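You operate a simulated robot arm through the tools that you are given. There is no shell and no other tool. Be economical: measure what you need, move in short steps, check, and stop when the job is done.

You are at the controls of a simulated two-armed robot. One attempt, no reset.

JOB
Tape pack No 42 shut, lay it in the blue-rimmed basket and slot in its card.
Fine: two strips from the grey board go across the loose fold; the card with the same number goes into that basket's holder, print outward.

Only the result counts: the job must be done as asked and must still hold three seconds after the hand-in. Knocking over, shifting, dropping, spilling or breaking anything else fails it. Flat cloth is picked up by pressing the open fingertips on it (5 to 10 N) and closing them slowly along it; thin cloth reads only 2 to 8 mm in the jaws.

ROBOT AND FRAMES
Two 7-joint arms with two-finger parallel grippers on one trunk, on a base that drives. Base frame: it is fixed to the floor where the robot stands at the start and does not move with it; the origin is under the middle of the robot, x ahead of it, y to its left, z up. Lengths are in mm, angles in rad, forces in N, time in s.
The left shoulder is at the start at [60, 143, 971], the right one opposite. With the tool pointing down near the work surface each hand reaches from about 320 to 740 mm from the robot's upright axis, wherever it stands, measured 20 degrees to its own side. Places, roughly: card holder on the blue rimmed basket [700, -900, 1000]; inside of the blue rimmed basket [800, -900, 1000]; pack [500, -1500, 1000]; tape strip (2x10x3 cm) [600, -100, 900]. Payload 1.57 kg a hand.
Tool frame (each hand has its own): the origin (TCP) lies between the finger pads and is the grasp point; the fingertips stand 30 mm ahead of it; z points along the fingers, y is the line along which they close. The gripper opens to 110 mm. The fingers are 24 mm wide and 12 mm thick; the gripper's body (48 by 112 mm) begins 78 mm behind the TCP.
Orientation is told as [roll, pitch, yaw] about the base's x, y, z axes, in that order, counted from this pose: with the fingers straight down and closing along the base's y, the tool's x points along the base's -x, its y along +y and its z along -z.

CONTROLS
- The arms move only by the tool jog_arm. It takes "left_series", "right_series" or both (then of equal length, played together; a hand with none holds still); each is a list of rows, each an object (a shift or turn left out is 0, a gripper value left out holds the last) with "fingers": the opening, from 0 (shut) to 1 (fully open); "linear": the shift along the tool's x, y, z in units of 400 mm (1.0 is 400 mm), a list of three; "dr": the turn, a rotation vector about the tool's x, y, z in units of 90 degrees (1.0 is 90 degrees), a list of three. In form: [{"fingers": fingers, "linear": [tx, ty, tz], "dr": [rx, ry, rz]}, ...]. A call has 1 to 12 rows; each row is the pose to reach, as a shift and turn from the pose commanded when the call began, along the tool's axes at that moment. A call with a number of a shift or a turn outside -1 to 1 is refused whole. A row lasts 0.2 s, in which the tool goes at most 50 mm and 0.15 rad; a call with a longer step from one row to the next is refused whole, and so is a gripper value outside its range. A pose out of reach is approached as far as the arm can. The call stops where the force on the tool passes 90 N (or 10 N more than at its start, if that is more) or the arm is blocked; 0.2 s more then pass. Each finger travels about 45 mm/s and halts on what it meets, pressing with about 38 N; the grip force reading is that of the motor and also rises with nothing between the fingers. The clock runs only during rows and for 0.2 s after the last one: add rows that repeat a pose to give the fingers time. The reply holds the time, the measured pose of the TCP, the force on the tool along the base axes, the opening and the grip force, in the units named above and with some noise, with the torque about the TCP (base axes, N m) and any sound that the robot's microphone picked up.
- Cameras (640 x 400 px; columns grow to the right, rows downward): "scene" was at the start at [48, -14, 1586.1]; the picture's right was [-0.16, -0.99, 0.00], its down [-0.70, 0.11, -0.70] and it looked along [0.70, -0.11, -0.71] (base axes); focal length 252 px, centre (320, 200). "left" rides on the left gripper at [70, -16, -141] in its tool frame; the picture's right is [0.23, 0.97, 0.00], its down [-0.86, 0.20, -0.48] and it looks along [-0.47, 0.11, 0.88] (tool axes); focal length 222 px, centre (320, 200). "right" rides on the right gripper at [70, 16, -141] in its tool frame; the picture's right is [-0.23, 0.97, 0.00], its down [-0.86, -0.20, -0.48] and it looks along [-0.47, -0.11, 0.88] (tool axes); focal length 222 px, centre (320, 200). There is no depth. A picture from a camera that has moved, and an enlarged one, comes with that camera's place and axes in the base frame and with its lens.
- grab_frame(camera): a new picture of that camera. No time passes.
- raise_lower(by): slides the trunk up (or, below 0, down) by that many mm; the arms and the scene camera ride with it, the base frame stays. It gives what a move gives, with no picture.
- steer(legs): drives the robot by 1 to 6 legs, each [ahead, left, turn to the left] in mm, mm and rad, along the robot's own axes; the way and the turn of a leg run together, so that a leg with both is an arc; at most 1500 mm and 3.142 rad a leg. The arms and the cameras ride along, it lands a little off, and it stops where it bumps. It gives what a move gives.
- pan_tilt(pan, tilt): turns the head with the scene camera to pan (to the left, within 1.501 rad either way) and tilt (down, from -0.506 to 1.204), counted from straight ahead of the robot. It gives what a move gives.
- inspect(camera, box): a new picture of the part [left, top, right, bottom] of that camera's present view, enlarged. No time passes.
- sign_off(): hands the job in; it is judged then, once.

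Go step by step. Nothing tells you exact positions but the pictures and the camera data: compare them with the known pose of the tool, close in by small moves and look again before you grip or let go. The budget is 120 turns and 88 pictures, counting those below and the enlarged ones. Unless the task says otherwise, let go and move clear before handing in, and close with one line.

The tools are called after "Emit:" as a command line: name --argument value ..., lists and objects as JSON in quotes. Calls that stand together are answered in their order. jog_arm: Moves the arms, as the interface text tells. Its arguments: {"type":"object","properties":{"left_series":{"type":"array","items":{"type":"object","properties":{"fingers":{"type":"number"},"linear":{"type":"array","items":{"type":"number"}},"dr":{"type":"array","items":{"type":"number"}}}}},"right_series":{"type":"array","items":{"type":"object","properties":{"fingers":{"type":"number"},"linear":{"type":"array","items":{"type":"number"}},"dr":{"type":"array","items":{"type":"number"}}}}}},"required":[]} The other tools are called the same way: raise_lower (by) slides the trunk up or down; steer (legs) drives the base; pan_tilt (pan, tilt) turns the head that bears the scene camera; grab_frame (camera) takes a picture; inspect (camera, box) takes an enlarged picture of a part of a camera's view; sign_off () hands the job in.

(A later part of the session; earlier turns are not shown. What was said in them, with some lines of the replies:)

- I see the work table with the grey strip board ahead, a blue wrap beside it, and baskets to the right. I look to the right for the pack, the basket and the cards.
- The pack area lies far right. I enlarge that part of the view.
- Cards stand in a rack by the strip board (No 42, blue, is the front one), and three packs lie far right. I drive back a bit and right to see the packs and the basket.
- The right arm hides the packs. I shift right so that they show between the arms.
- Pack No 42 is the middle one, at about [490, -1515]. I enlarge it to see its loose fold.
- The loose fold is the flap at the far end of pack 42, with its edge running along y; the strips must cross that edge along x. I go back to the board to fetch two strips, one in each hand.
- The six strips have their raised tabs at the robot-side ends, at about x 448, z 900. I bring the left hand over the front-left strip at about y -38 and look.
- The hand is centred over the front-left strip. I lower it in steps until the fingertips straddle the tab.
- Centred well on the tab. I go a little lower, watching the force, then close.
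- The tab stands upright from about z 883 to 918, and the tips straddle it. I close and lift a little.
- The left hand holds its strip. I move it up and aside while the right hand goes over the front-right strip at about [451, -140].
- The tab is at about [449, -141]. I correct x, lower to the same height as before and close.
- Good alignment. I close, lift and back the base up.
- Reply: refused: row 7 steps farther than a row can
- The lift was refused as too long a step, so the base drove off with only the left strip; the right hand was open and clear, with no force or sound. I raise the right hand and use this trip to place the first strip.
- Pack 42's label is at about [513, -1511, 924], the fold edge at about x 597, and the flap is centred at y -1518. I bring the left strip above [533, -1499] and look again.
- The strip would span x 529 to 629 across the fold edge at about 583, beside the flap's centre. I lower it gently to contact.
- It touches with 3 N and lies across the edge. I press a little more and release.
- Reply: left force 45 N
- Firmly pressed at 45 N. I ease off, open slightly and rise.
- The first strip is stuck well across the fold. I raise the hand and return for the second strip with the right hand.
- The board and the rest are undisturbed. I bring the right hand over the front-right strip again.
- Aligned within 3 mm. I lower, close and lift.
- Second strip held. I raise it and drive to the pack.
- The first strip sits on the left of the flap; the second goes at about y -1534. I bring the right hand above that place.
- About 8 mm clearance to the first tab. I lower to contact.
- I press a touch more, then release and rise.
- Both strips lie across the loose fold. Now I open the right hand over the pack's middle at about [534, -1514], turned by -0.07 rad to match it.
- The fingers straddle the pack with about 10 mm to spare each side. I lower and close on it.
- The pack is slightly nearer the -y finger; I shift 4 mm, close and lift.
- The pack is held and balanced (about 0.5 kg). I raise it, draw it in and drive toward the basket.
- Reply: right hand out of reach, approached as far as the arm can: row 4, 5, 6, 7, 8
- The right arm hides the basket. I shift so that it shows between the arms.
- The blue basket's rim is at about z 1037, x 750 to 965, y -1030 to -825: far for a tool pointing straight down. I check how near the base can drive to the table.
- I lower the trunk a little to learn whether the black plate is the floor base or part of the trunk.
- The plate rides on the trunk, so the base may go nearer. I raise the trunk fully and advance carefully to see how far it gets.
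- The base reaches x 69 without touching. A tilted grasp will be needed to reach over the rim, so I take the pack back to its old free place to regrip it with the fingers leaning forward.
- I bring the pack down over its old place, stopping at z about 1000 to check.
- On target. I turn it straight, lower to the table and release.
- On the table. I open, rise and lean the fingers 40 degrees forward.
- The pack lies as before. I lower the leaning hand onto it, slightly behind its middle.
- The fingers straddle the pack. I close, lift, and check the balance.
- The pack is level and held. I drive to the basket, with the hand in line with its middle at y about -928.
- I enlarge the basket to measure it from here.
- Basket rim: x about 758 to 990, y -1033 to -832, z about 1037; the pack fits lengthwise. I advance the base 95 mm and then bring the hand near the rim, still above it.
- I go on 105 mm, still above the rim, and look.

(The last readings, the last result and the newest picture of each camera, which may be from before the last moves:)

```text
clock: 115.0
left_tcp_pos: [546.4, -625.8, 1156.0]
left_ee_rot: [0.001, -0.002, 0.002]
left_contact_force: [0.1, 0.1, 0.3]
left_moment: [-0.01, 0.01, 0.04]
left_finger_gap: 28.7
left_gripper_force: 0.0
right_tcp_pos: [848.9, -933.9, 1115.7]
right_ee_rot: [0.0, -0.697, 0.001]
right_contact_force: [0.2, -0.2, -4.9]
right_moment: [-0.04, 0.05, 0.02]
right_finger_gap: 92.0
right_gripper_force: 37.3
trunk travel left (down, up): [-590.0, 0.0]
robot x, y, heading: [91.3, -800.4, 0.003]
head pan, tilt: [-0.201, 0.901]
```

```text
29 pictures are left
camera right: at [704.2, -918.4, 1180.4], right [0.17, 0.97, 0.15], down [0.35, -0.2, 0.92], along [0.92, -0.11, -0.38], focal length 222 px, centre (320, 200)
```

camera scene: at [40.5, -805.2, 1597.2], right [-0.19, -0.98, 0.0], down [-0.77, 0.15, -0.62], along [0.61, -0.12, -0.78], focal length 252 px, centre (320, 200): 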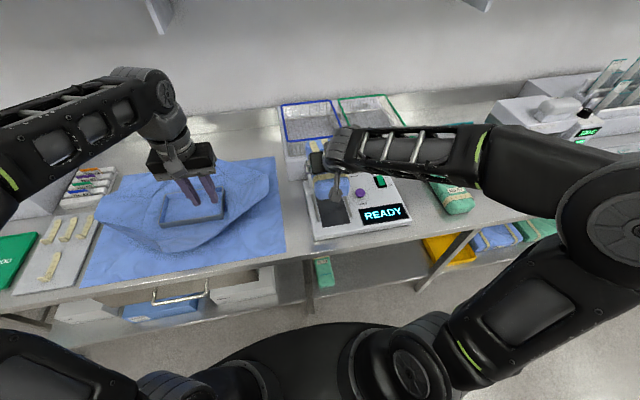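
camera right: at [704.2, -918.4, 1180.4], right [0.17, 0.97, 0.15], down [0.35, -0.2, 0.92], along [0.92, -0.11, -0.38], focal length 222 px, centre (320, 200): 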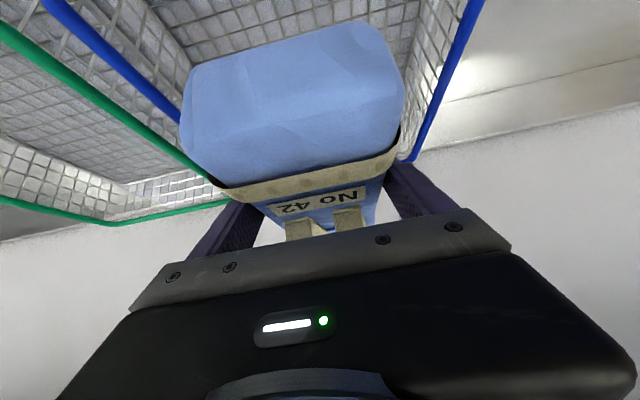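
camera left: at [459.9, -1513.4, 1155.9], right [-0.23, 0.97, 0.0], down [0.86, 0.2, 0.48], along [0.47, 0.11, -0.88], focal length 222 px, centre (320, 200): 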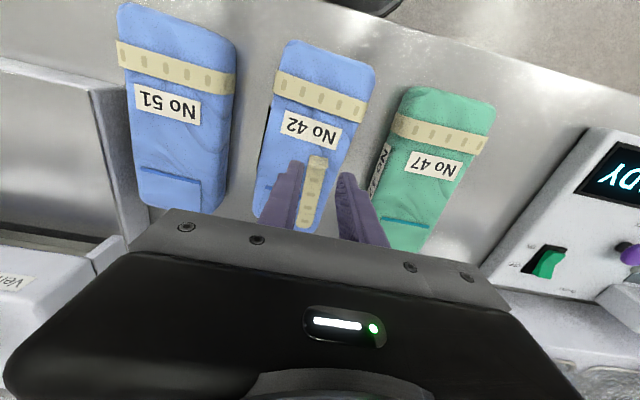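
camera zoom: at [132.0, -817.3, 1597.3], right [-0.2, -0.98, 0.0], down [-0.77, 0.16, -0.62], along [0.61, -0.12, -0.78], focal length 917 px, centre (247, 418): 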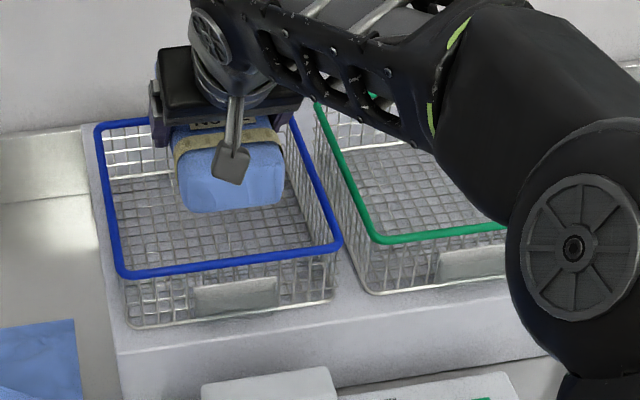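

The pack hangs centred over the basket (basket centre about [864, -929]). I lower it in, watching the force.

Emit:
jog_arm --right_series '[{"linear": [0.035, 0.002, 0.042]}, {"linear": [0.08, 0.005, 0.095]}, {"linear": [0.12, 0.005, 0.143]}, {"linear": [0.145, 0.005, 0.172]}, {"linear": [0.145, 0.005, 0.172]}]'

Emit:
inspect --camera "scene" --box '[260, 85, 420, 195]'

```text
clock: 116.2
left_tcp_pos: [548.0, -627.5, 1154.9]
left_ee_rot: [0.0, 0.001, 0.0]
left_contact_force: [0.3, -0.2, -0.3]
left_moment: [-0.01, 0.01, 0.01]
left_finger_gap: 28.5
left_gripper_force: 0.0
right_tcp_pos: [848.7, -932.6, 1025.2]
right_ee_rot: [-0.001, -0.696, 0.001]
right_contact_force: [-0.5, 0.4, -4.8]
right_moment: [-0.04, 0.04, -0.01]
right_finger_gap: 92.0
right_gripper_force: 37.9
trunk travel left (down, up): [-590.0, 0.0]
robot x, y, heading: [89.1, -803.4, 0.001]
head pan, tilt: [-0.201, 0.901]
```

```text
3.64 times, centred on (340, 140) of scene
camera zoom: at [133.0, -817.2, 1597.3], right [-0.2, -0.98, 0.0], down [-0.77, 0.16, -0.62], along [0.61, -0.12, -0.78], focal length 917 px, centre (247, 418)
```

zoom: 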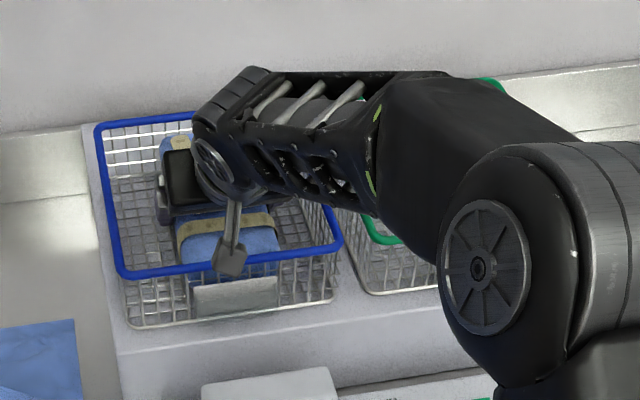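

It is inside with no contact yet. I lower further in small steps.

Emit:
jog_arm --right_series '[{"linear": [0.008, 0, 0.0096]}, {"linear": [0.016, 0, 0.0192]}, {"linear": [0.022, 0, 0.026]}, {"linear": [0.022, 0, 0.026]}]'

```text
clock: 117.2
left_tcp_pos: [543.7, -626.5, 1157.3]
left_ee_rot: [0.0, -0.004, 0.0]
left_contact_force: [-0.7, 0.0, -0.9]
left_moment: [0.02, -0.01, 0.01]
left_finger_gap: 28.8
left_gripper_force: 0.0
right_tcp_pos: [848.4, -932.1, 1022.9]
right_ee_rot: [0.004, -0.717, -0.002]
right_contact_force: [2.0, -5.2, 42.1]
right_moment: [-0.55, 0.51, -0.48]
right_finger_gap: 91.9
right_gripper_force: 37.8
trunk travel left (down, up): [-590.0, 0.0]
robot x, y, heading: [92.3, -799.3, 0.002]
head pan, tilt: [-0.201, 0.901]
```

Contact at z 1023. I ease off and look whether the pack rests on the basket floor.

Emit:
jog_arm --right_series '[{"linear": [-0.01, 0, -0.012]}, {"linear": [-0.012, 0, -0.0145]}, {"linear": [-0.012, 0, -0.0145]}]'

Emit:
grab_frame --camera "right"

```text
clock: 118.0
left_tcp_pos: [546.7, -627.1, 1154.0]
left_ee_rot: [0.0, -0.002, -0.001]
left_contact_force: [-0.4, 0.5, 0.2]
left_moment: [0.0, -0.01, -0.01]
left_finger_gap: 28.6
left_gripper_force: 0.1
right_tcp_pos: [849.3, -931.5, 1022.7]
right_ee_rot: [0.002, -0.703, -0.002]
right_contact_force: [9.2, -4.8, 21.3]
right_moment: [-0.39, -1.19, 0.21]
right_finger_gap: 91.6
right_gripper_force: 37.7
trunk travel left (down, up): [-590.0, 0.0]
robot x, y, heading: [89.2, -801.7, -0.003]
head pan, tilt: [-0.201, 0.901]
```

```text
27 pictures are left
camera right: at [704.1, -915.5, 1085.4], right [0.17, 0.97, 0.15], down [0.34, -0.2, 0.92], along [0.92, -0.11, -0.37], focal length 222 px, centre (320, 200)
```

right: 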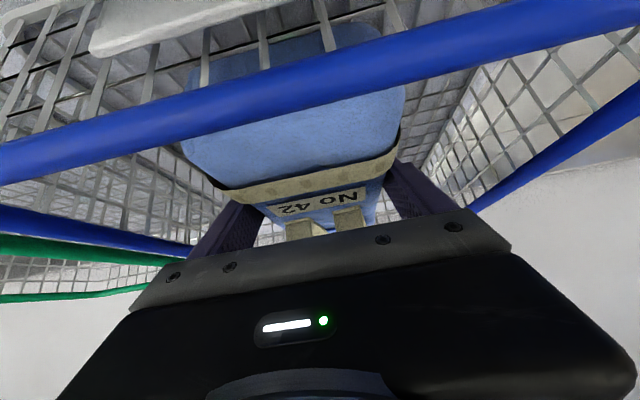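

The pack is inside and down. I ease off, open and lift straight out.

Emit:
jog_arm --right_series '[{"linear": [-0.003, 0, -0.004]}, {"linear": [-0.003, 0, -0.004], "fingers": 1.0}, {"linear": [-0.003, 0, -0.004], "fingers": 1.0}, {"linear": [-0.003, 0, -0.004], "fingers": 1.0}, {"linear": [-0.03, 0, -0.036]}, {"linear": [-0.09, 0, -0.107]}, {"linear": [-0.15, 0, -0.179]}]'

Emit:
grab_frame --camera "right"

```text
clock: 119.6
left_tcp_pos: [546.4, -627.3, 1155.8]
left_ee_rot: [0.0, 0.0, 0.002]
left_contact_force: [-0.5, 0.3, 0.5]
left_moment: [-0.01, 0.0, 0.0]
left_finger_gap: 28.8
left_gripper_force: 0.0
right_tcp_pos: [847.5, -931.4, 1113.5]
right_ee_rot: [0.0, -0.695, -0.001]
right_contact_force: [-0.3, 0.4, 0.5]
right_moment: [-0.02, 0.01, 0.04]
right_finger_gap: 109.9
right_gripper_force: 0.0
trunk travel left (down, up): [-590.0, 0.0]
robot x, y, heading: [93.2, -800.8, -0.001]
head pan, tilt: [-0.201, 0.901]
```

```text
26 pictures are left
camera right: at [703.5, -915.0, 1177.5], right [0.17, 0.97, 0.15], down [0.35, -0.2, 0.92], along [0.92, -0.11, -0.38], focal length 222 px, centre (320, 200)
```

right: 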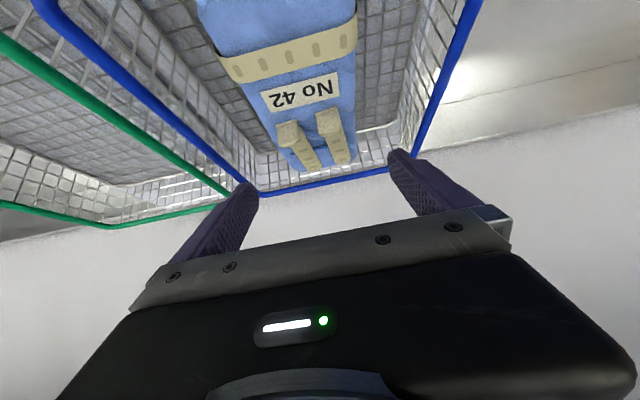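

The pack lies flat in the basket with both strips on. I withdraw the hand, straighten it, and look at the card holder.

Emit:
jog_arm --right_series '[{"linear": [0.09, 0, -0.075]}, {"linear": [0.18, 0, -0.15]}, {"linear": [0.27, 0, -0.225]}, {"linear": [0.36, -0.04, -0.3]}, {"linear": [0.45, -0.1, -0.36], "dr": [0, 0.09, 0]}, {"linear": [0.48, -0.18, -0.37], "dr": [0, 0.18, 0]}, {"linear": [0.48, -0.26, -0.37], "dr": [0, 0.27, 0]}, {"linear": [0.48, -0.34, -0.37], "dr": [0, 0.36, 0]}, {"linear": [0.48, -0.4, -0.37], "dr": [0, 0.444, 0]}]'

Emit:
inspect --camera "scene" --box '[265, 95, 365, 175]'

```text
clock: 121.6
left_tcp_pos: [548.3, -627.6, 1154.8]
left_ee_rot: [0.002, 0.001, 0.0]
left_contact_force: [0.2, 0.0, -0.4]
left_moment: [0.0, 0.0, -0.01]
left_finger_gap: 28.7
left_gripper_force: 0.0
right_tcp_pos: [607.2, -1091.5, 1102.9]
right_ee_rot: [0.002, 0.007, 0.003]
right_contact_force: [-0.2, 0.4, 0.5]
right_moment: [-0.02, 0.03, 0.0]
right_finger_gap: 110.1
right_gripper_force: 0.1
trunk travel left (down, up): [-590.0, 0.0]
robot x, y, heading: [91.9, -804.3, -0.002]
head pan, tilt: [-0.201, 0.901]
```

```text
5.00 times, centred on (315, 135) of scene
camera zoom: at [133.4, -817.4, 1597.2], right [-0.2, -0.98, 0.0], down [-0.77, 0.16, -0.62], along [0.61, -0.12, -0.78], focal length 1261 px, centre (345, 525)
```

zoom: 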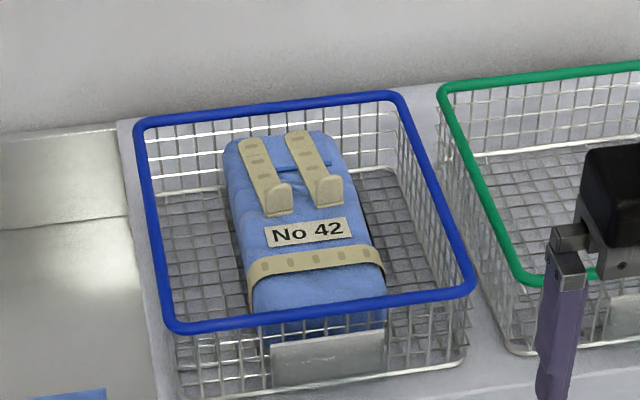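

The job in the basket looks right; the holder is the plate on the front, z about 982 to 1021, y -927, its slot opening upward. Now I go to the card rack.

Emit:
steer --legs '[[-120, 0, 0], [0, 580, 0], [90, 0, 0]]'

Emit:
pan_tilt --pan 0.15 --tilt 0.75

Emit:
grab_frame --camera "scene"

```text
clock: 126.5
left_tcp_pos: [521.0, -37.8, 1154.5]
left_ee_rot: [0.0, 0.001, -0.003]
left_contact_force: [-0.1, 0.6, -1.0]
left_moment: [0.01, 0.03, 0.04]
left_finger_gap: 28.6
left_gripper_force: 0.1
right_tcp_pos: [577.6, -503.1, 1103.1]
right_ee_rot: [-0.001, 0.003, -0.002]
right_contact_force: [-0.1, -0.5, 0.1]
right_moment: [0.0, 0.03, 0.02]
right_finger_gap: 109.9
right_gripper_force: 0.0
trunk travel left (down, up): [-590.0, 0.0]
robot x, y, heading: [61.2, -209.7, -0.002]
head pan, tilt: [-0.201, 0.901]
```

```text
clock: 127.3
left_tcp_pos: [519.4, -38.2, 1155.7]
left_ee_rot: [0.001, 0.0, -0.003]
left_contact_force: [0.5, 0.1, 0.0]
left_moment: [0.0, -0.01, -0.03]
left_finger_gap: 28.8
left_gripper_force: 0.0
right_tcp_pos: [576.0, -501.8, 1103.0]
right_ee_rot: [-0.002, 0.002, -0.003]
right_contact_force: [-0.2, 0.6, 0.3]
right_moment: [0.03, 0.03, 0.04]
right_finger_gap: 110.0
right_gripper_force: 0.2
trunk travel left (down, up): [-590.0, 0.0]
robot x, y, heading: [63.3, -214.2, -0.004]
head pan, tilt: [0.15, 0.75]
```

```text
24 pictures are left
camera scene: at [112.3, -199.6, 1609.2], right [0.15, -0.99, 0.0], down [-0.68, -0.1, -0.73], along [0.72, 0.11, -0.68], focal length 252 px, centre (320, 200)
```

scene: 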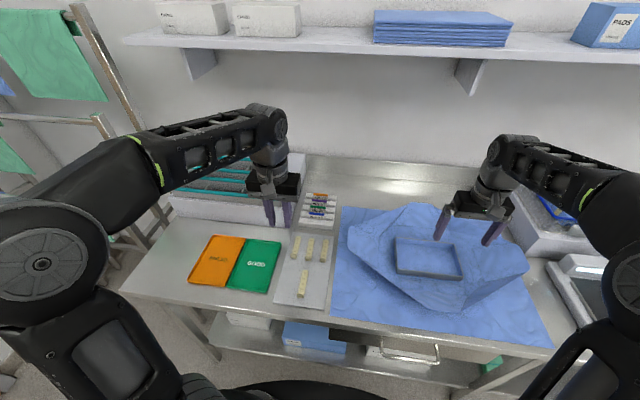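

Emit:
inspect --camera "scene" --box '[285, 180, 355, 240]'

Emit:
inspect --camera "left" --box '[120, 100, 400, 275]'

```text
6.67 times, centred on (320, 210) of scene
camera zoom: at [112.3, -199.6, 1609.2], right [0.15, -0.99, 0.0], down [-0.68, -0.1, -0.73], along [0.72, 0.11, -0.68], focal length 1681 px, centre (320, 133)
```

zoom: 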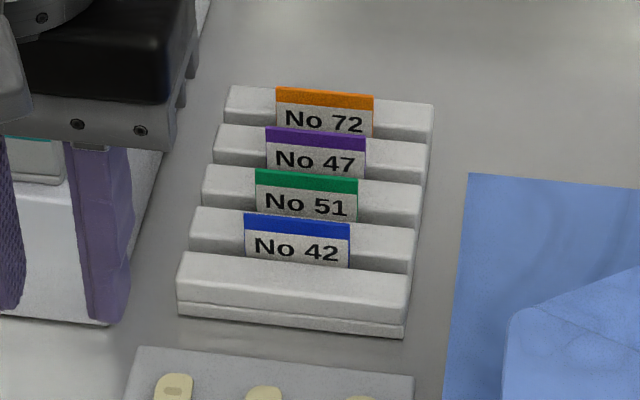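

```text
2.29 times, centred on (260, 188) of left
camera zoom: at [449.2, -54.1, 1296.6], right [-0.22, 0.97, 0.0], down [0.86, 0.2, 0.48], along [0.47, 0.11, -0.88], focal length 508 px, centre (457, 229)
```

zoom: 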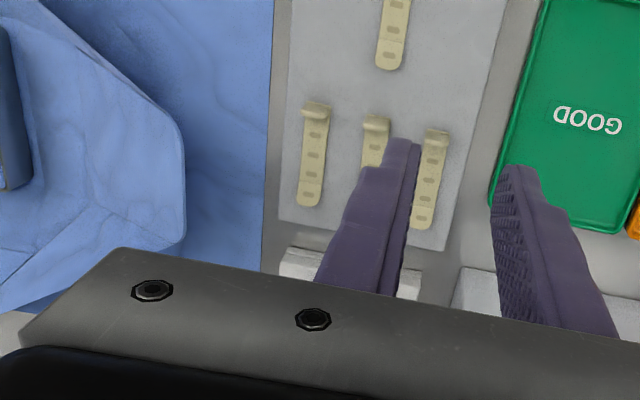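

The No 42 card is the front one, at about [750, -88, 936], sticking up a little above the ridge behind it. I drive a bit nearer and turn the left hand by 90 degrees so its fingers close along x.

Emit:
steer --legs '[[33, 0, 0.003]]'

Emit:
jog_arm --left_series '[{"dr": [0, 0, -0.09]}, {"dr": [0, 0, -0.18]}, {"dr": [0, 0, -0.27]}, {"dr": [0, 0, -0.36]}, {"dr": [0, 0, -0.45]}, {"dr": [0, 0, -0.54]}, {"dr": [0, 0, -0.63]}, {"dr": [0, 0, -0.72]}, {"dr": [0, 0, -0.81]}, {"dr": [0, 0, -0.9]}, {"dr": [0, 0, -0.99]}, {"dr": [0, 0, -1.0]}]'

```text
clock: 128.2
left_tcp_pos: [552.4, -36.8, 1154.7]
left_ee_rot: [0.001, 0.002, 0.001]
left_contact_force: [0.4, 0.2, -0.8]
left_moment: [-0.03, 0.04, 0.03]
left_finger_gap: 28.6
left_gripper_force: 0.2
right_tcp_pos: [610.5, -501.0, 1103.3]
right_ee_rot: [0.002, 0.004, -0.001]
right_contact_force: [0.4, 0.4, -0.6]
right_moment: [0.0, 0.07, 0.0]
right_finger_gap: 110.1
right_gripper_force: 0.1
trunk travel left (down, up): [-590.0, 0.0]
robot x, y, heading: [97.0, -210.4, -0.004]
head pan, tilt: [0.15, 0.75]
```

```text
clock: 130.8
left_tcp_pos: [551.3, -37.2, 1155.1]
left_ee_rot: [0.0, 0.002, 1.572]
left_contact_force: [0.3, -0.7, 0.3]
left_moment: [0.03, 0.01, 0.0]
left_finger_gap: 28.5
left_gripper_force: 0.1
right_tcp_pos: [609.7, -502.1, 1103.8]
right_ee_rot: [-0.001, 0.002, 0.0]
right_contact_force: [-0.4, -0.1, -0.6]
right_moment: [0.01, 0.04, -0.01]
right_finger_gap: 109.8
right_gripper_force: 0.1
trunk travel left (down, up): [-590.0, 0.0]
robot x, y, heading: [95.6, -210.0, -0.002]
head pan, tilt: [0.15, 0.75]
```

The turn worked. I bring the hand near the card, staying well above, and look from both cameras.

Emit:
jog_arm --left_series '[{"linear": [0.03, -0.1, 0.06]}, {"linear": [0.06, -0.2, 0.12]}, {"linear": [0.1, -0.3, 0.18]}, {"linear": [0.1275, -0.4, 0.2375]}, {"linear": [0.1275, -0.4225, 0.2375]}, {"linear": [0.1275, -0.4225, 0.2375]}]'

Emit:
grab_frame --camera "left"

Emit:
inspect --camera "scene" --box '[265, 170, 365, 260]'

```text
clock: 132.2
left_tcp_pos: [720.3, -87.7, 1060.5]
left_ee_rot: [-0.001, 0.0, 1.57]
left_contact_force: [-0.8, 0.7, 0.7]
left_moment: [0.01, -0.03, 0.06]
left_finger_gap: 28.6
left_gripper_force: 0.1
right_tcp_pos: [609.9, -501.8, 1103.2]
right_ee_rot: [-0.001, 0.002, -0.001]
right_contact_force: [0.2, 0.8, 0.4]
right_moment: [0.0, -0.02, 0.0]
right_finger_gap: 110.1
right_gripper_force: 0.0
trunk travel left (down, up): [-590.0, 0.0]
robot x, y, heading: [96.8, -211.2, -0.004]
head pan, tilt: [0.15, 0.75]
```

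```text
21 pictures are left
camera left: at [735.8, -158.0, 1201.6], right [-0.97, -0.23, 0.0], down [-0.2, 0.86, 0.48], along [-0.11, 0.47, -0.88], focal length 222 px, centre (320, 200)
```

left: 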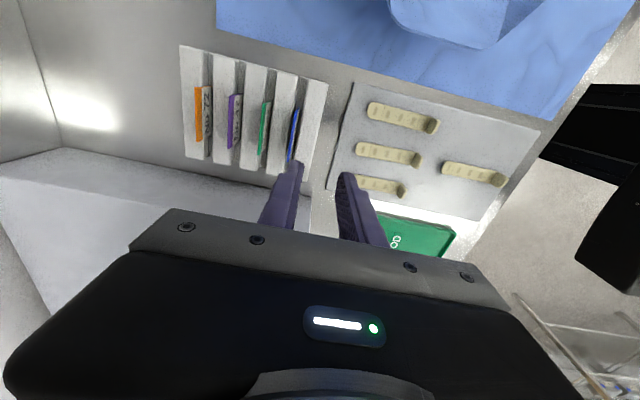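

```text
4.44 times, centred on (315, 215) of scene
camera zoom: at [145.2, -199.5, 1609.2], right [0.15, -0.99, 0.0], down [-0.67, -0.1, -0.73], along [0.72, 0.11, -0.68], focal length 1121 px, centre (342, 133)
```

zoom: 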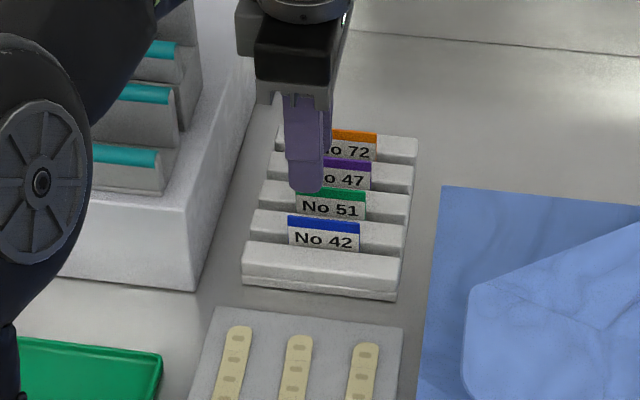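

Card 42's top edge is at about [752, -93, 938], about 15 mm above the ridge behind it. I go over it, narrow the opening and lower part way.

Emit:
jog_arm --left_series '[{"linear": [0.0125, -0.08, 0], "fingers": 0.2}, {"linear": [0.0125, -0.08, 0.08]}, {"linear": [0.0125, -0.08, 0.16]}, {"linear": [0.0125, -0.08, 0.2]}, {"linear": [0.0125, -0.08, 0.2]}]'

Emit:
inspect --camera "left" --box '[200, 80, 400, 260]'

Emit:
inspect --camera "scene" --box '[290, 175, 360, 245]'

```text
clock: 133.4
left_tcp_pos: [752.3, -93.4, 979.7]
left_ee_rot: [0.001, 0.0, 1.572]
left_contact_force: [0.4, -0.1, 0.7]
left_moment: [-0.01, -0.01, -0.02]
left_finger_gap: 21.8
left_gripper_force: 0.1
left hand out of reach, approached as far as the arm can: row 1
right_tcp_pos: [610.2, -502.4, 1102.9]
right_ee_rot: [0.001, 0.001, 0.0]
right_contact_force: [-0.6, 0.1, 0.4]
right_moment: [-0.01, 0.0, 0.0]
right_finger_gap: 110.2
right_gripper_force: 0.1
trunk travel left (down, up): [-590.0, 0.0]
robot x, y, heading: [96.2, -211.2, 0.002]
head pan, tilt: [0.15, 0.75]
```

```text
2.22 times, centred on (300, 170) of left
camera zoom: at [768.0, -162.9, 1121.6], right [-0.97, -0.23, 0.0], down [-0.2, 0.86, 0.48], along [-0.11, 0.47, -0.88], focal length 494 px, centre (364, 267)
```

zoom: 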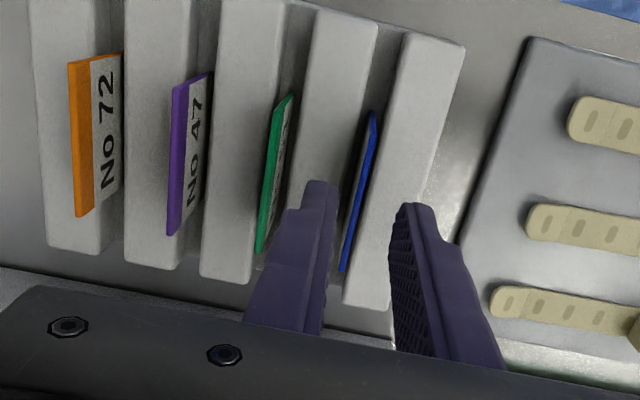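

```text
5.71 times, centred on (325, 210) of scene
camera zoom: at [144.8, -199.6, 1609.2], right [0.15, -0.99, 0.0], down [-0.67, -0.1, -0.73], along [0.72, 0.11, -0.68], focal length 1441 px, centre (291, 143)
```

zoom: 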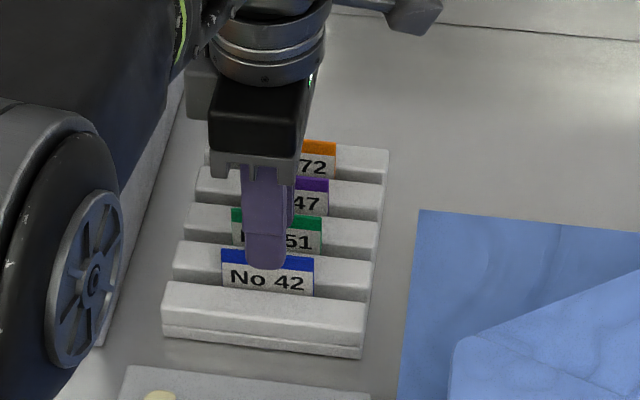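

Aligned to within 3 mm. I lower to z 958, close gently, and check.

Emit:
jog_arm --left_series '[{"linear": [0.004, -0.0065, 0.025]}, {"linear": [0.004, -0.0065, 0.045]}, {"linear": [0.004, -0.0065, 0.056]}, {"linear": [0.004, -0.0065, 0.056], "fingers": 0}, {"linear": [0.004, -0.0065, 0.056], "fingers": 0}, {"linear": [0.004, -0.0065, 0.056], "fingers": 0}]'

Emit:
inspect --camera "left" --box '[200, 80, 400, 260]'

```text
clock: 134.8
left_tcp_pos: [755.4, -94.3, 958.9]
left_ee_rot: [-0.001, 0.0, 1.57]
left_contact_force: [0.6, 0.0, -0.1]
left_moment: [0.05, -0.02, -0.02]
left_finger_gap: 1.7
left_gripper_force: 23.3
right_tcp_pos: [610.1, -501.8, 1103.0]
right_ee_rot: [0.001, 0.0, 0.0]
right_contact_force: [1.5, -0.3, -0.2]
right_moment: [0.01, 0.04, 0.01]
right_finger_gap: 110.0
right_gripper_force: 0.0
trunk travel left (down, up): [-590.0, 0.0]
robot x, y, heading: [93.6, -215.1, -0.001]
head pan, tilt: [0.15, 0.75]
```

```text
2.22 times, centred on (300, 170) of left
camera zoom: at [770.9, -163.9, 1099.5], right [-0.97, -0.23, 0.0], down [-0.2, 0.86, 0.48], along [-0.11, 0.47, -0.88], focal length 494 px, centre (364, 267)
```

zoom: 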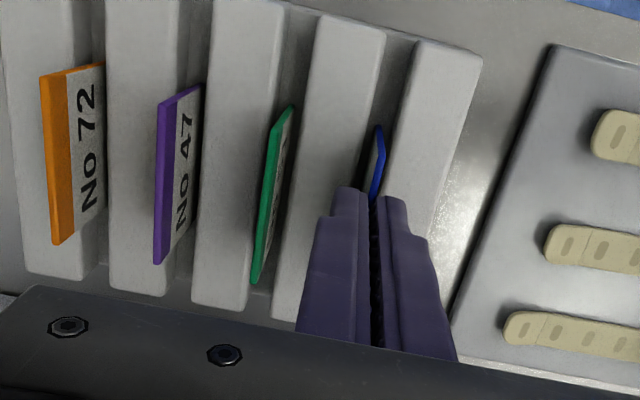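

Gap 1.7 mm: the card is between the pads. I lift it straight up and look.

Emit:
jog_arm --left_series '[{"linear": [0, 0, -0.03]}, {"linear": [0, 0, -0.09]}, {"linear": [0, 0, -0.15]}, {"linear": [0, 0.06, -0.22]}, {"linear": [0, 0.16, -0.27]}, {"linear": [0, 0.26, -0.3]}]'

Emit:
inspect --camera "scene" --box '[260, 150, 380, 260]'

Emit:
inspect --camera "left" --box '[220, 80, 420, 260]'

```text
clock: 136.2
left_tcp_pos: [649.6, -96.0, 1077.5]
left_ee_rot: [-0.001, 0.0, 1.569]
left_contact_force: [-0.3, -0.3, 0.0]
left_moment: [0.01, 0.0, 0.03]
left_finger_gap: 1.2
left_gripper_force: 23.4
right_tcp_pos: [609.5, -501.7, 1104.1]
right_ee_rot: [0.0, 0.0, 0.0]
right_contact_force: [-0.2, -0.3, 0.0]
right_moment: [-0.03, 0.01, -0.03]
right_finger_gap: 110.4
right_gripper_force: 0.0
trunk travel left (down, up): [-590.0, 0.0]
robot x, y, heading: [91.1, -209.7, 0.002]
head pan, tilt: [0.15, 0.75]
```

```text
3.64 times, centred on (320, 205) of scene
camera zoom: at [143.4, -199.2, 1609.2], right [0.15, -0.99, 0.0], down [-0.67, -0.1, -0.73], along [0.72, 0.11, -0.68], focal length 917 px, centre (320, 182)
```

zoom: 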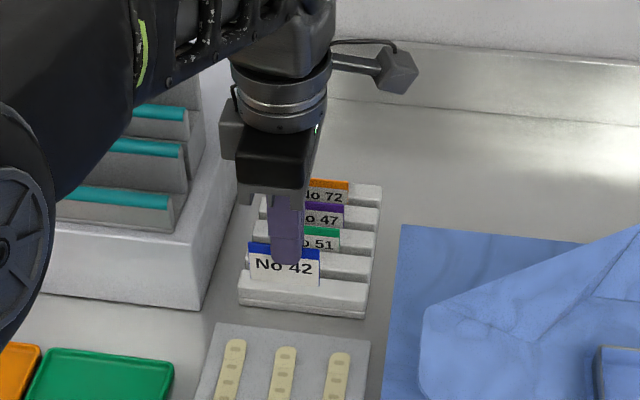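

```text
2.22 times, centred on (320, 170) of left
camera zoom: at [665.5, -164.7, 1219.9], right [-0.97, -0.23, 0.0], down [-0.2, 0.86, 0.48], along [-0.11, 0.47, -0.88], focal length 494 px, centre (320, 267)
```

zoom: 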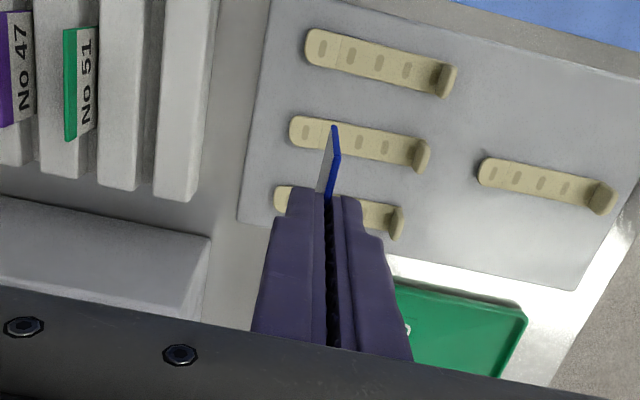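

The card is held squarely, print facing the robot; it is about 66 by 50 mm, hanging some 40 mm below the tips. I drive to the basket.

Emit:
steer --legs '[[-130, 0, 0], [0, -835, 0], [110, 0, 0]]'

Emit:
pan_tilt --pan 0.12 --tilt 0.85

Emit:
grab_frame --camera "scene"

```text
clock: 142.3
left_tcp_pos: [636.2, -922.7, 1077.1]
left_ee_rot: [0.0, 0.0, 1.577]
left_contact_force: [-0.2, -0.1, 0.5]
left_moment: [0.03, 0.05, -0.01]
left_finger_gap: 1.5
left_gripper_force: 23.4
right_tcp_pos: [595.7, -1329.4, 1102.4]
right_ee_rot: [0.001, 0.005, 0.005]
right_contact_force: [0.4, -0.2, -1.0]
right_moment: [-0.01, 0.06, -0.02]
right_finger_gap: 109.9
right_gripper_force: 0.2
trunk travel left (down, up): [-590.0, 0.0]
robot x, y, heading: [78.5, -1040.4, 0.003]
head pan, tilt: [0.15, 0.75]
```

```text
clock: 142.9
left_tcp_pos: [634.4, -922.7, 1077.5]
left_ee_rot: [0.0, -0.001, 1.577]
left_contact_force: [-0.2, 0.5, 0.2]
left_moment: [0.04, 0.0, -0.02]
left_finger_gap: 1.2
left_gripper_force: 23.4
right_tcp_pos: [593.9, -1329.1, 1104.1]
right_ee_rot: [0.001, 0.001, 0.008]
right_contact_force: [-0.2, -0.1, -0.1]
right_moment: [0.0, 0.0, 0.0]
right_finger_gap: 110.1
right_gripper_force: 0.0
trunk travel left (down, up): [-590.0, 0.0]
robot x, y, heading: [77.7, -1040.3, 0.003]
head pan, tilt: [0.12, 0.85]
```

```text
14 pictures are left
camera scene: at [123.4, -1032.9, 1601.2], right [0.13, -0.99, 0.0], down [-0.74, -0.09, -0.66], along [0.66, 0.08, -0.75], focal length 252 px, centre (320, 200)
```

scene: 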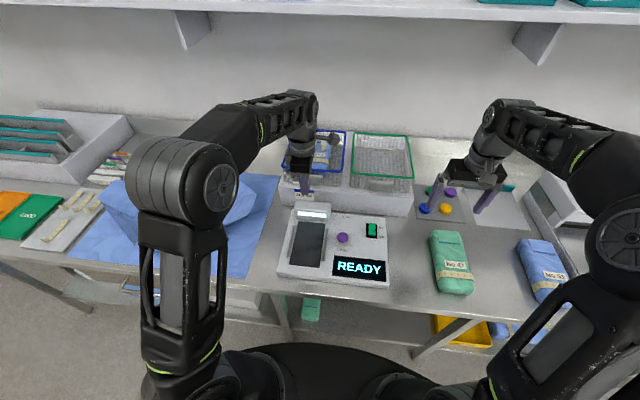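

I raise the card above holder height and advance a little more, in small legs, so the hand comes near the holder.

Emit:
jog_arm --left_series '[{"linear": [0, 0, -0.04]}, {"linear": [0, 0, -0.07]}]'

Emit:
steer --legs '[[30, 0, 0], [20, 0, -0.003], [15, 0, 0]]'

Emit:
grab_frame --camera "left"

```text
clock: 143.6
left_tcp_pos: [634.3, -922.3, 1106.6]
left_ee_rot: [0.0, 0.001, 1.576]
left_contact_force: [-0.6, 0.7, 0.4]
left_moment: [0.0, -0.04, 0.0]
left_finger_gap: 1.6
left_gripper_force: 23.5
right_tcp_pos: [594.8, -1329.6, 1102.5]
right_ee_rot: [0.001, 0.001, 0.005]
right_contact_force: [-0.5, -0.1, 0.5]
right_moment: [-0.02, 0.02, -0.02]
right_finger_gap: 110.2
right_gripper_force: 0.0
trunk travel left (down, up): [-590.0, 0.0]
robot x, y, heading: [80.1, -1039.5, 0.005]
head pan, tilt: [0.12, 0.85]
```

```text
clock: 145.1
left_tcp_pos: [699.6, -924.4, 1105.8]
left_ee_rot: [0.0, -0.002, 1.573]
left_contact_force: [1.1, -0.1, -0.6]
left_moment: [-0.04, 0.04, 0.0]
left_finger_gap: 1.2
left_gripper_force: 23.1
right_tcp_pos: [659.1, -1331.1, 1103.0]
right_ee_rot: [-0.001, 0.002, 0.002]
right_contact_force: [0.3, -0.2, -0.1]
right_moment: [0.02, 0.02, -0.04]
right_finger_gap: 109.7
right_gripper_force: 0.1
trunk travel left (down, up): [-590.0, 0.0]
robot x, y, heading: [140.7, -1042.1, 0.003]
head pan, tilt: [0.12, 0.85]
```

```text
13 pictures are left
camera left: at [715.5, -994.0, 1247.9], right [-0.97, -0.23, 0.0], down [-0.2, 0.85, 0.48], along [-0.11, 0.47, -0.88], focal length 222 px, centre (320, 200)
```

left: 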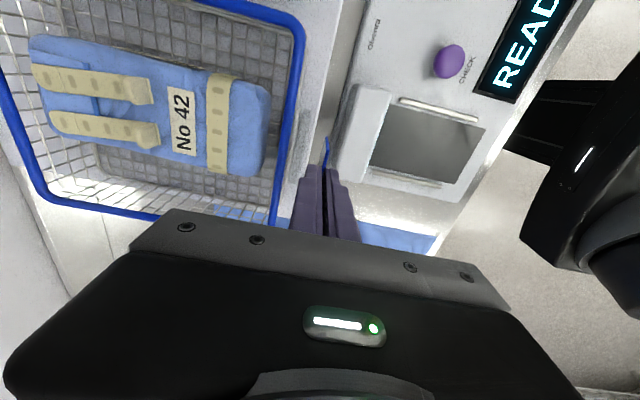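

The base came nearer freely. I enlarge the region between the rim and the card to see the holder from above.

Emit:
inspect --camera "left" --box '[250, 60, 350, 220]'

```text
2.50 times, centred on (300, 140) of left
camera zoom: at [715.5, -994.0, 1247.9], right [-0.97, -0.23, 0.0], down [-0.2, 0.85, 0.48], along [-0.11, 0.47, -0.88], focal length 555 px, centre (370, 350)
```

zoom: 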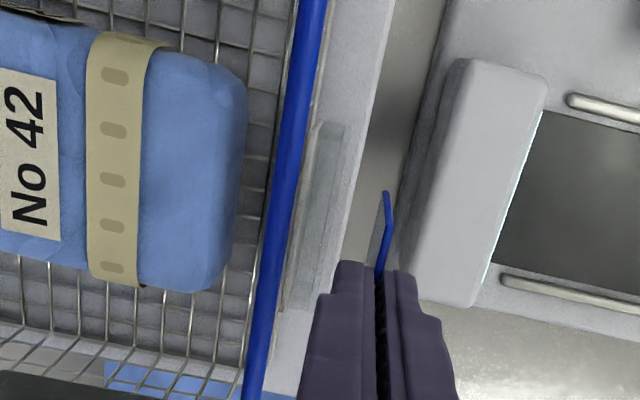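

I enlarge the holder strongly to find its slot.

Emit:
inspect --camera "left" --box '[270, 105, 340, 150]'

```text
8.89 times, centred on (305, 128) of left
camera zoom: at [715.5, -994.0, 1247.9], right [-0.97, -0.23, 0.0], down [-0.2, 0.85, 0.48], along [-0.11, 0.47, -0.88], focal length 1974 px, centre (453, 844)
```

zoom: 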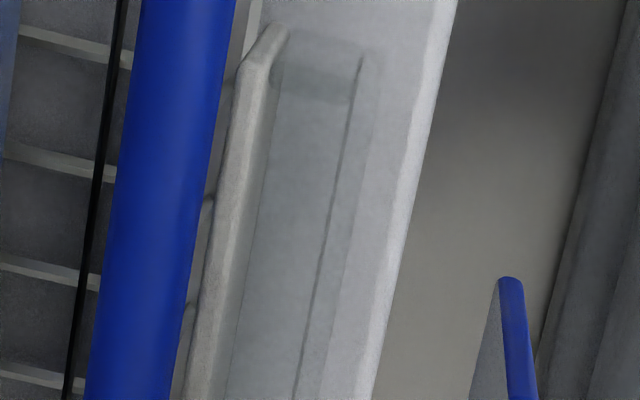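

I can see the slot: a back plate at x about 727 and a clear front sheet at about 718, y -964 to -885. I move the card 21 mm forward over it and lower it until just at the slot's mouth.

Emit:
jog_arm --left_series '[{"linear": [0, -0.03, 0]}, {"linear": [0, -0.0525, 0]}, {"linear": [0, -0.0525, 0.02]}, {"linear": [0, -0.0525, 0.033]}, {"linear": [0, -0.0525, 0.033]}]'

Emit:
inspect --camera "left" --box '[265, 85, 365, 165]'

```text
clock: 146.3
left_tcp_pos: [720.1, -924.5, 1093.8]
left_ee_rot: [0.0, -0.001, 1.573]
left_contact_force: [0.1, 0.3, -0.3]
left_moment: [-0.02, 0.0, 0.02]
left_finger_gap: 1.5
left_gripper_force: 22.9
right_tcp_pos: [657.8, -1331.4, 1104.9]
right_ee_rot: [-0.001, 0.0, 0.001]
right_contact_force: [-0.2, 0.5, -0.4]
right_moment: [0.01, -0.02, 0.02]
right_finger_gap: 110.0
right_gripper_force: 0.0
trunk travel left (down, up): [-590.0, 0.0]
robot x, y, heading: [146.5, -1044.1, 0.007]
head pan, tilt: [0.12, 0.85]
```

```text
5.00 times, centred on (315, 125) of left
camera zoom: at [736.3, -994.0, 1234.4], right [-0.97, -0.23, 0.0], down [-0.2, 0.85, 0.48], along [-0.11, 0.47, -0.88], focal length 1111 px, centre (345, 575)
```

zoom: 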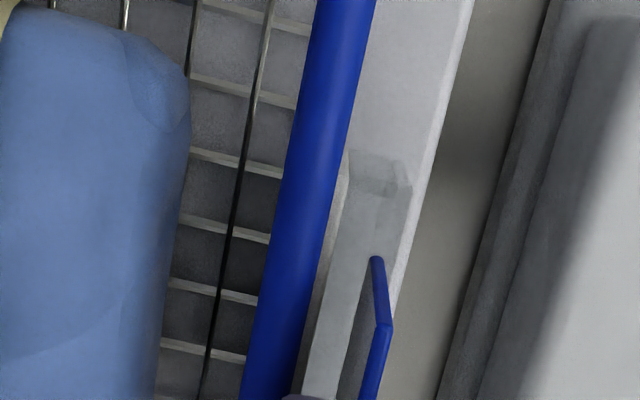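

The card is upright and 2 mm short of the slot's middle. I correct that and lower in 2 mm steps, watching for contact.

Emit:
jog_arm --left_series '[{"linear": [0, -0.0055, 0]}, {"linear": [0, -0.0055, 0.005]}, {"linear": [0, -0.0055, 0.01]}, {"linear": [0, -0.0055, 0.015]}, {"linear": [0, -0.0055, 0.015]}]'

```text
clock: 147.5
left_tcp_pos: [721.8, -924.1, 1086.6]
left_ee_rot: [0.0, -0.001, 1.573]
left_contact_force: [0.3, 0.5, 0.5]
left_moment: [-0.01, -0.03, 0.01]
left_finger_gap: 1.5
left_gripper_force: 23.1
right_tcp_pos: [658.7, -1331.1, 1102.7]
right_ee_rot: [0.0, 0.002, 0.002]
right_contact_force: [-0.4, -0.1, 0.1]
right_moment: [-0.02, 0.0, -0.01]
right_finger_gap: 110.1
right_gripper_force: 0.0
trunk travel left (down, up): [-590.0, 0.0]
robot x, y, heading: [140.9, -1039.8, -0.002]
head pan, tilt: [0.12, 0.85]
```

Emit:
jog_arm --left_series '[{"linear": [0, 0, 0.005]}, {"linear": [0, 0, 0.01]}, {"linear": [0, 0, 0.014]}, {"linear": [0, 0, 0.014]}]'

Emit:
inspect --camera "left" --box '[265, 85, 365, 165]'

```text
clock: 148.5
left_tcp_pos: [722.7, -924.5, 1081.1]
left_ee_rot: [0.0, 0.001, 1.572]
left_contact_force: [0.9, 0.4, 2.9]
left_moment: [0.0, -0.04, 0.02]
left_finger_gap: 1.4
left_gripper_force: 22.9
right_tcp_pos: [658.8, -1330.8, 1103.3]
right_ee_rot: [0.0, 0.002, 0.001]
right_contact_force: [0.0, 0.0, 0.0]
right_moment: [-0.01, 0.02, 0.0]
right_finger_gap: 110.0
right_gripper_force: 0.1
trunk travel left (down, up): [-590.0, 0.0]
robot x, y, heading: [145.6, -1038.5, 0.002]
head pan, tilt: [0.12, 0.85]
```

```text
5.00 times, centred on (315, 125) of left
camera zoom: at [738.1, -993.9, 1223.6], right [-0.97, -0.23, 0.0], down [-0.2, 0.85, 0.48], along [-0.11, 0.47, -0.88], focal length 1111 px, centre (345, 575)
```

zoom: 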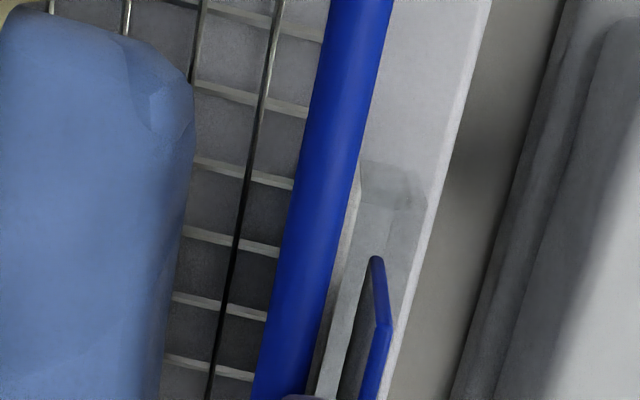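

Light contact at z 1081, as expected for the back fingertip at the rim, with the card's foot in the slot's mouth. I rise a millimetre and open the fingers only slightly so the card slides down guided.

Emit:
jog_arm --left_series '[{"linear": [0, 0, -0.004]}, {"linear": [0, 0, -0.004], "fingers": 0.06}, {"linear": [0, 0, -0.004], "fingers": 0.06}, {"linear": [0, 0, -0.004], "fingers": 0.06}]'

Emit:
inspect --camera "left" --box '[265, 85, 365, 165]'

```text
clock: 149.5
left_tcp_pos: [721.6, -925.4, 1083.9]
left_ee_rot: [0.001, 0.0, 1.572]
left_contact_force: [-0.1, 0.1, -0.1]
left_moment: [0.01, 0.0, 0.03]
left_finger_gap: 6.5
left_gripper_force: 0.0
right_tcp_pos: [659.4, -1330.5, 1103.3]
right_ee_rot: [-0.002, 0.002, 0.002]
right_contact_force: [0.1, 0.1, 0.2]
right_moment: [0.0, 0.02, 0.02]
right_finger_gap: 109.9
right_gripper_force: 0.0
trunk travel left (down, up): [-590.0, 0.0]
robot x, y, heading: [142.3, -1040.7, 0.003]
head pan, tilt: [0.12, 0.85]
```

```text
5.00 times, centred on (315, 125) of left
camera zoom: at [738.4, -994.0, 1224.8], right [-0.97, -0.23, 0.0], down [-0.2, 0.85, 0.48], along [-0.11, 0.47, -0.88], focal length 1111 px, centre (345, 575)
```

zoom: 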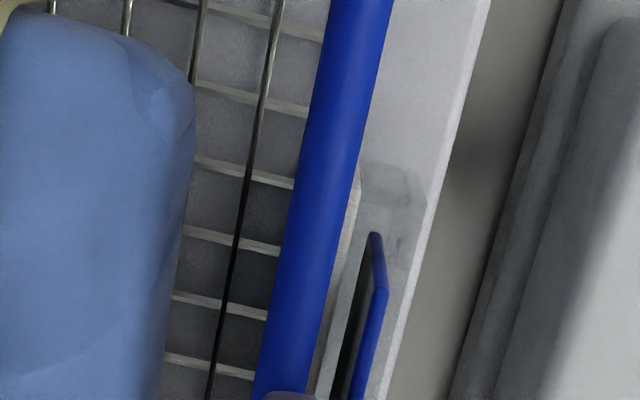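

The card has slid well down into the slot. I rise straight up, draw back and look from the scene camera.

Emit:
jog_arm --left_series '[{"linear": [0, 0, -0.04]}, {"linear": [0, 0, -0.08]}, {"linear": [0, 0.08, -0.08]}, {"linear": [0, 0.18, -0.06]}, {"linear": [-0.06, 0.28, -0.06]}, {"linear": [-0.16, 0.36, -0.06]}, {"linear": [-0.26, 0.42, -0.06]}, {"linear": [-0.36, 0.42, -0.06]}]'

Emit:
inspect --camera "scene" --box '[270, 110, 390, 210]'

```text
refused: row 6 steps farther than a row can; nothing moved
```

```text
4.00 times, centred on (330, 160) of scene
camera zoom: at [188.7, -1032.8, 1601.2], right [0.12, -0.99, 0.0], down [-0.75, -0.09, -0.66], along [0.65, 0.08, -0.75], focal length 1009 px, centre (280, 360)
```

zoom: 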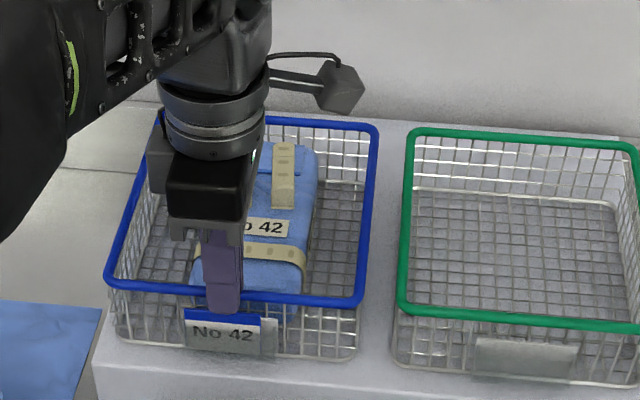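

It looks to be in the holder. I withdraw with shorter steps and look closely.

Emit:
jog_arm --left_series '[{"linear": [0, 0, -0.04]}, {"linear": [0, 0, -0.08]}, {"linear": [0, 0.08, -0.08]}, {"linear": [0, 0.17, -0.06]}, {"linear": [-0.04, 0.26, -0.06]}, {"linear": [-0.12, 0.33, -0.06]}, {"linear": [-0.22, 0.37, -0.06]}, {"linear": [-0.33, 0.38, -0.06]}]'

Emit:
inspect --camera "scene" --box '[290, 170, 360, 214]'

```text
clock: 151.3
left_tcp_pos: [570.2, -793.7, 1108.3]
left_ee_rot: [0.002, 0.001, 1.572]
left_contact_force: [0.0, 0.8, 0.3]
left_moment: [0.0, -0.02, 0.02]
left_finger_gap: 6.5
left_gripper_force: 0.0
right_tcp_pos: [659.3, -1330.2, 1104.8]
right_ee_rot: [-0.001, 0.002, 0.003]
right_contact_force: [-0.2, 0.0, -0.6]
right_moment: [-0.02, -0.04, 0.0]
right_finger_gap: 110.2
right_gripper_force: 0.0
trunk travel left (down, up): [-590.0, 0.0]
robot x, y, heading: [142.9, -1044.1, 0.001]
head pan, tilt: [0.12, 0.85]
```

```text
9.09 times, centred on (325, 192) of scene
camera zoom: at [188.7, -1031.9, 1601.2], right [0.12, -0.99, 0.0], down [-0.75, -0.09, -0.66], along [0.66, 0.08, -0.75], focal length 2293 px, centre (274, 273)
```

zoom: 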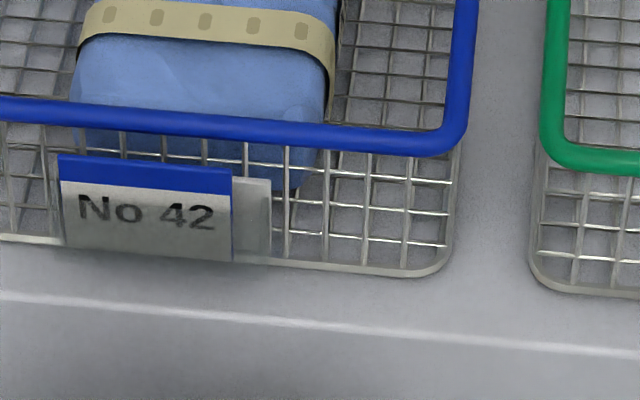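

The card sits fully down, print outward. One last check of the holder's left end and the whole scene.

Emit:
inspect --camera "scene" --box '[272, 165, 336, 207]'

Emit:
grab_frame --camera "scene"

```text
9.52 times, centred on (304, 186) of scene
camera zoom: at [188.7, -1031.9, 1601.2], right [0.12, -0.99, 0.0], down [-0.75, -0.09, -0.66], along [0.66, 0.08, -0.75], focal length 2402 px, centre (472, 333)
```

zoom: 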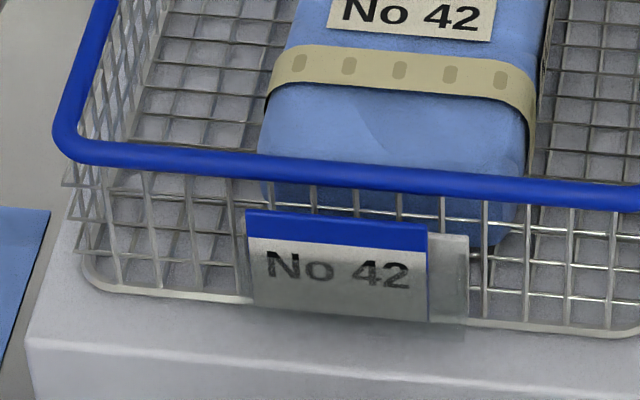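

```text
4 pictures are left
camera scene: at [188.7, -1031.9, 1601.2], right [0.12, -0.99, 0.0], down [-0.75, -0.09, -0.66], along [0.66, 0.08, -0.75], focal length 252 px, centre (320, 200)
```

scene: 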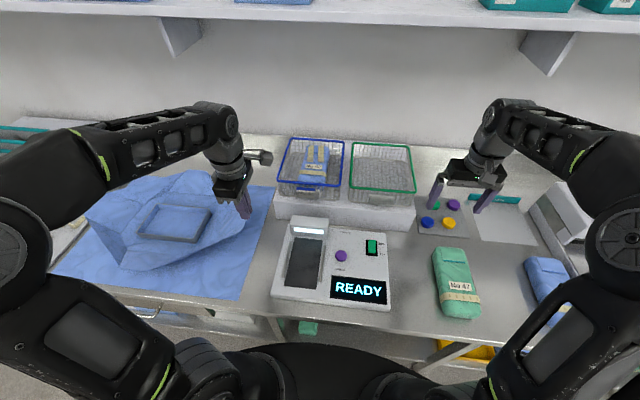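

The taped pack lies in the blue-rimmed basket, its card stands in the holder with the print outward, both hands are clear and nothing else has moved, so I hand the job in.

Emit:
sign_off

```text
The job is handed in.
```

Pack No 42 is taped shut with two strips across the loose fold. It lies in the blue-rimmed basket, and its No 42 card is in that basket's holder, print outward.
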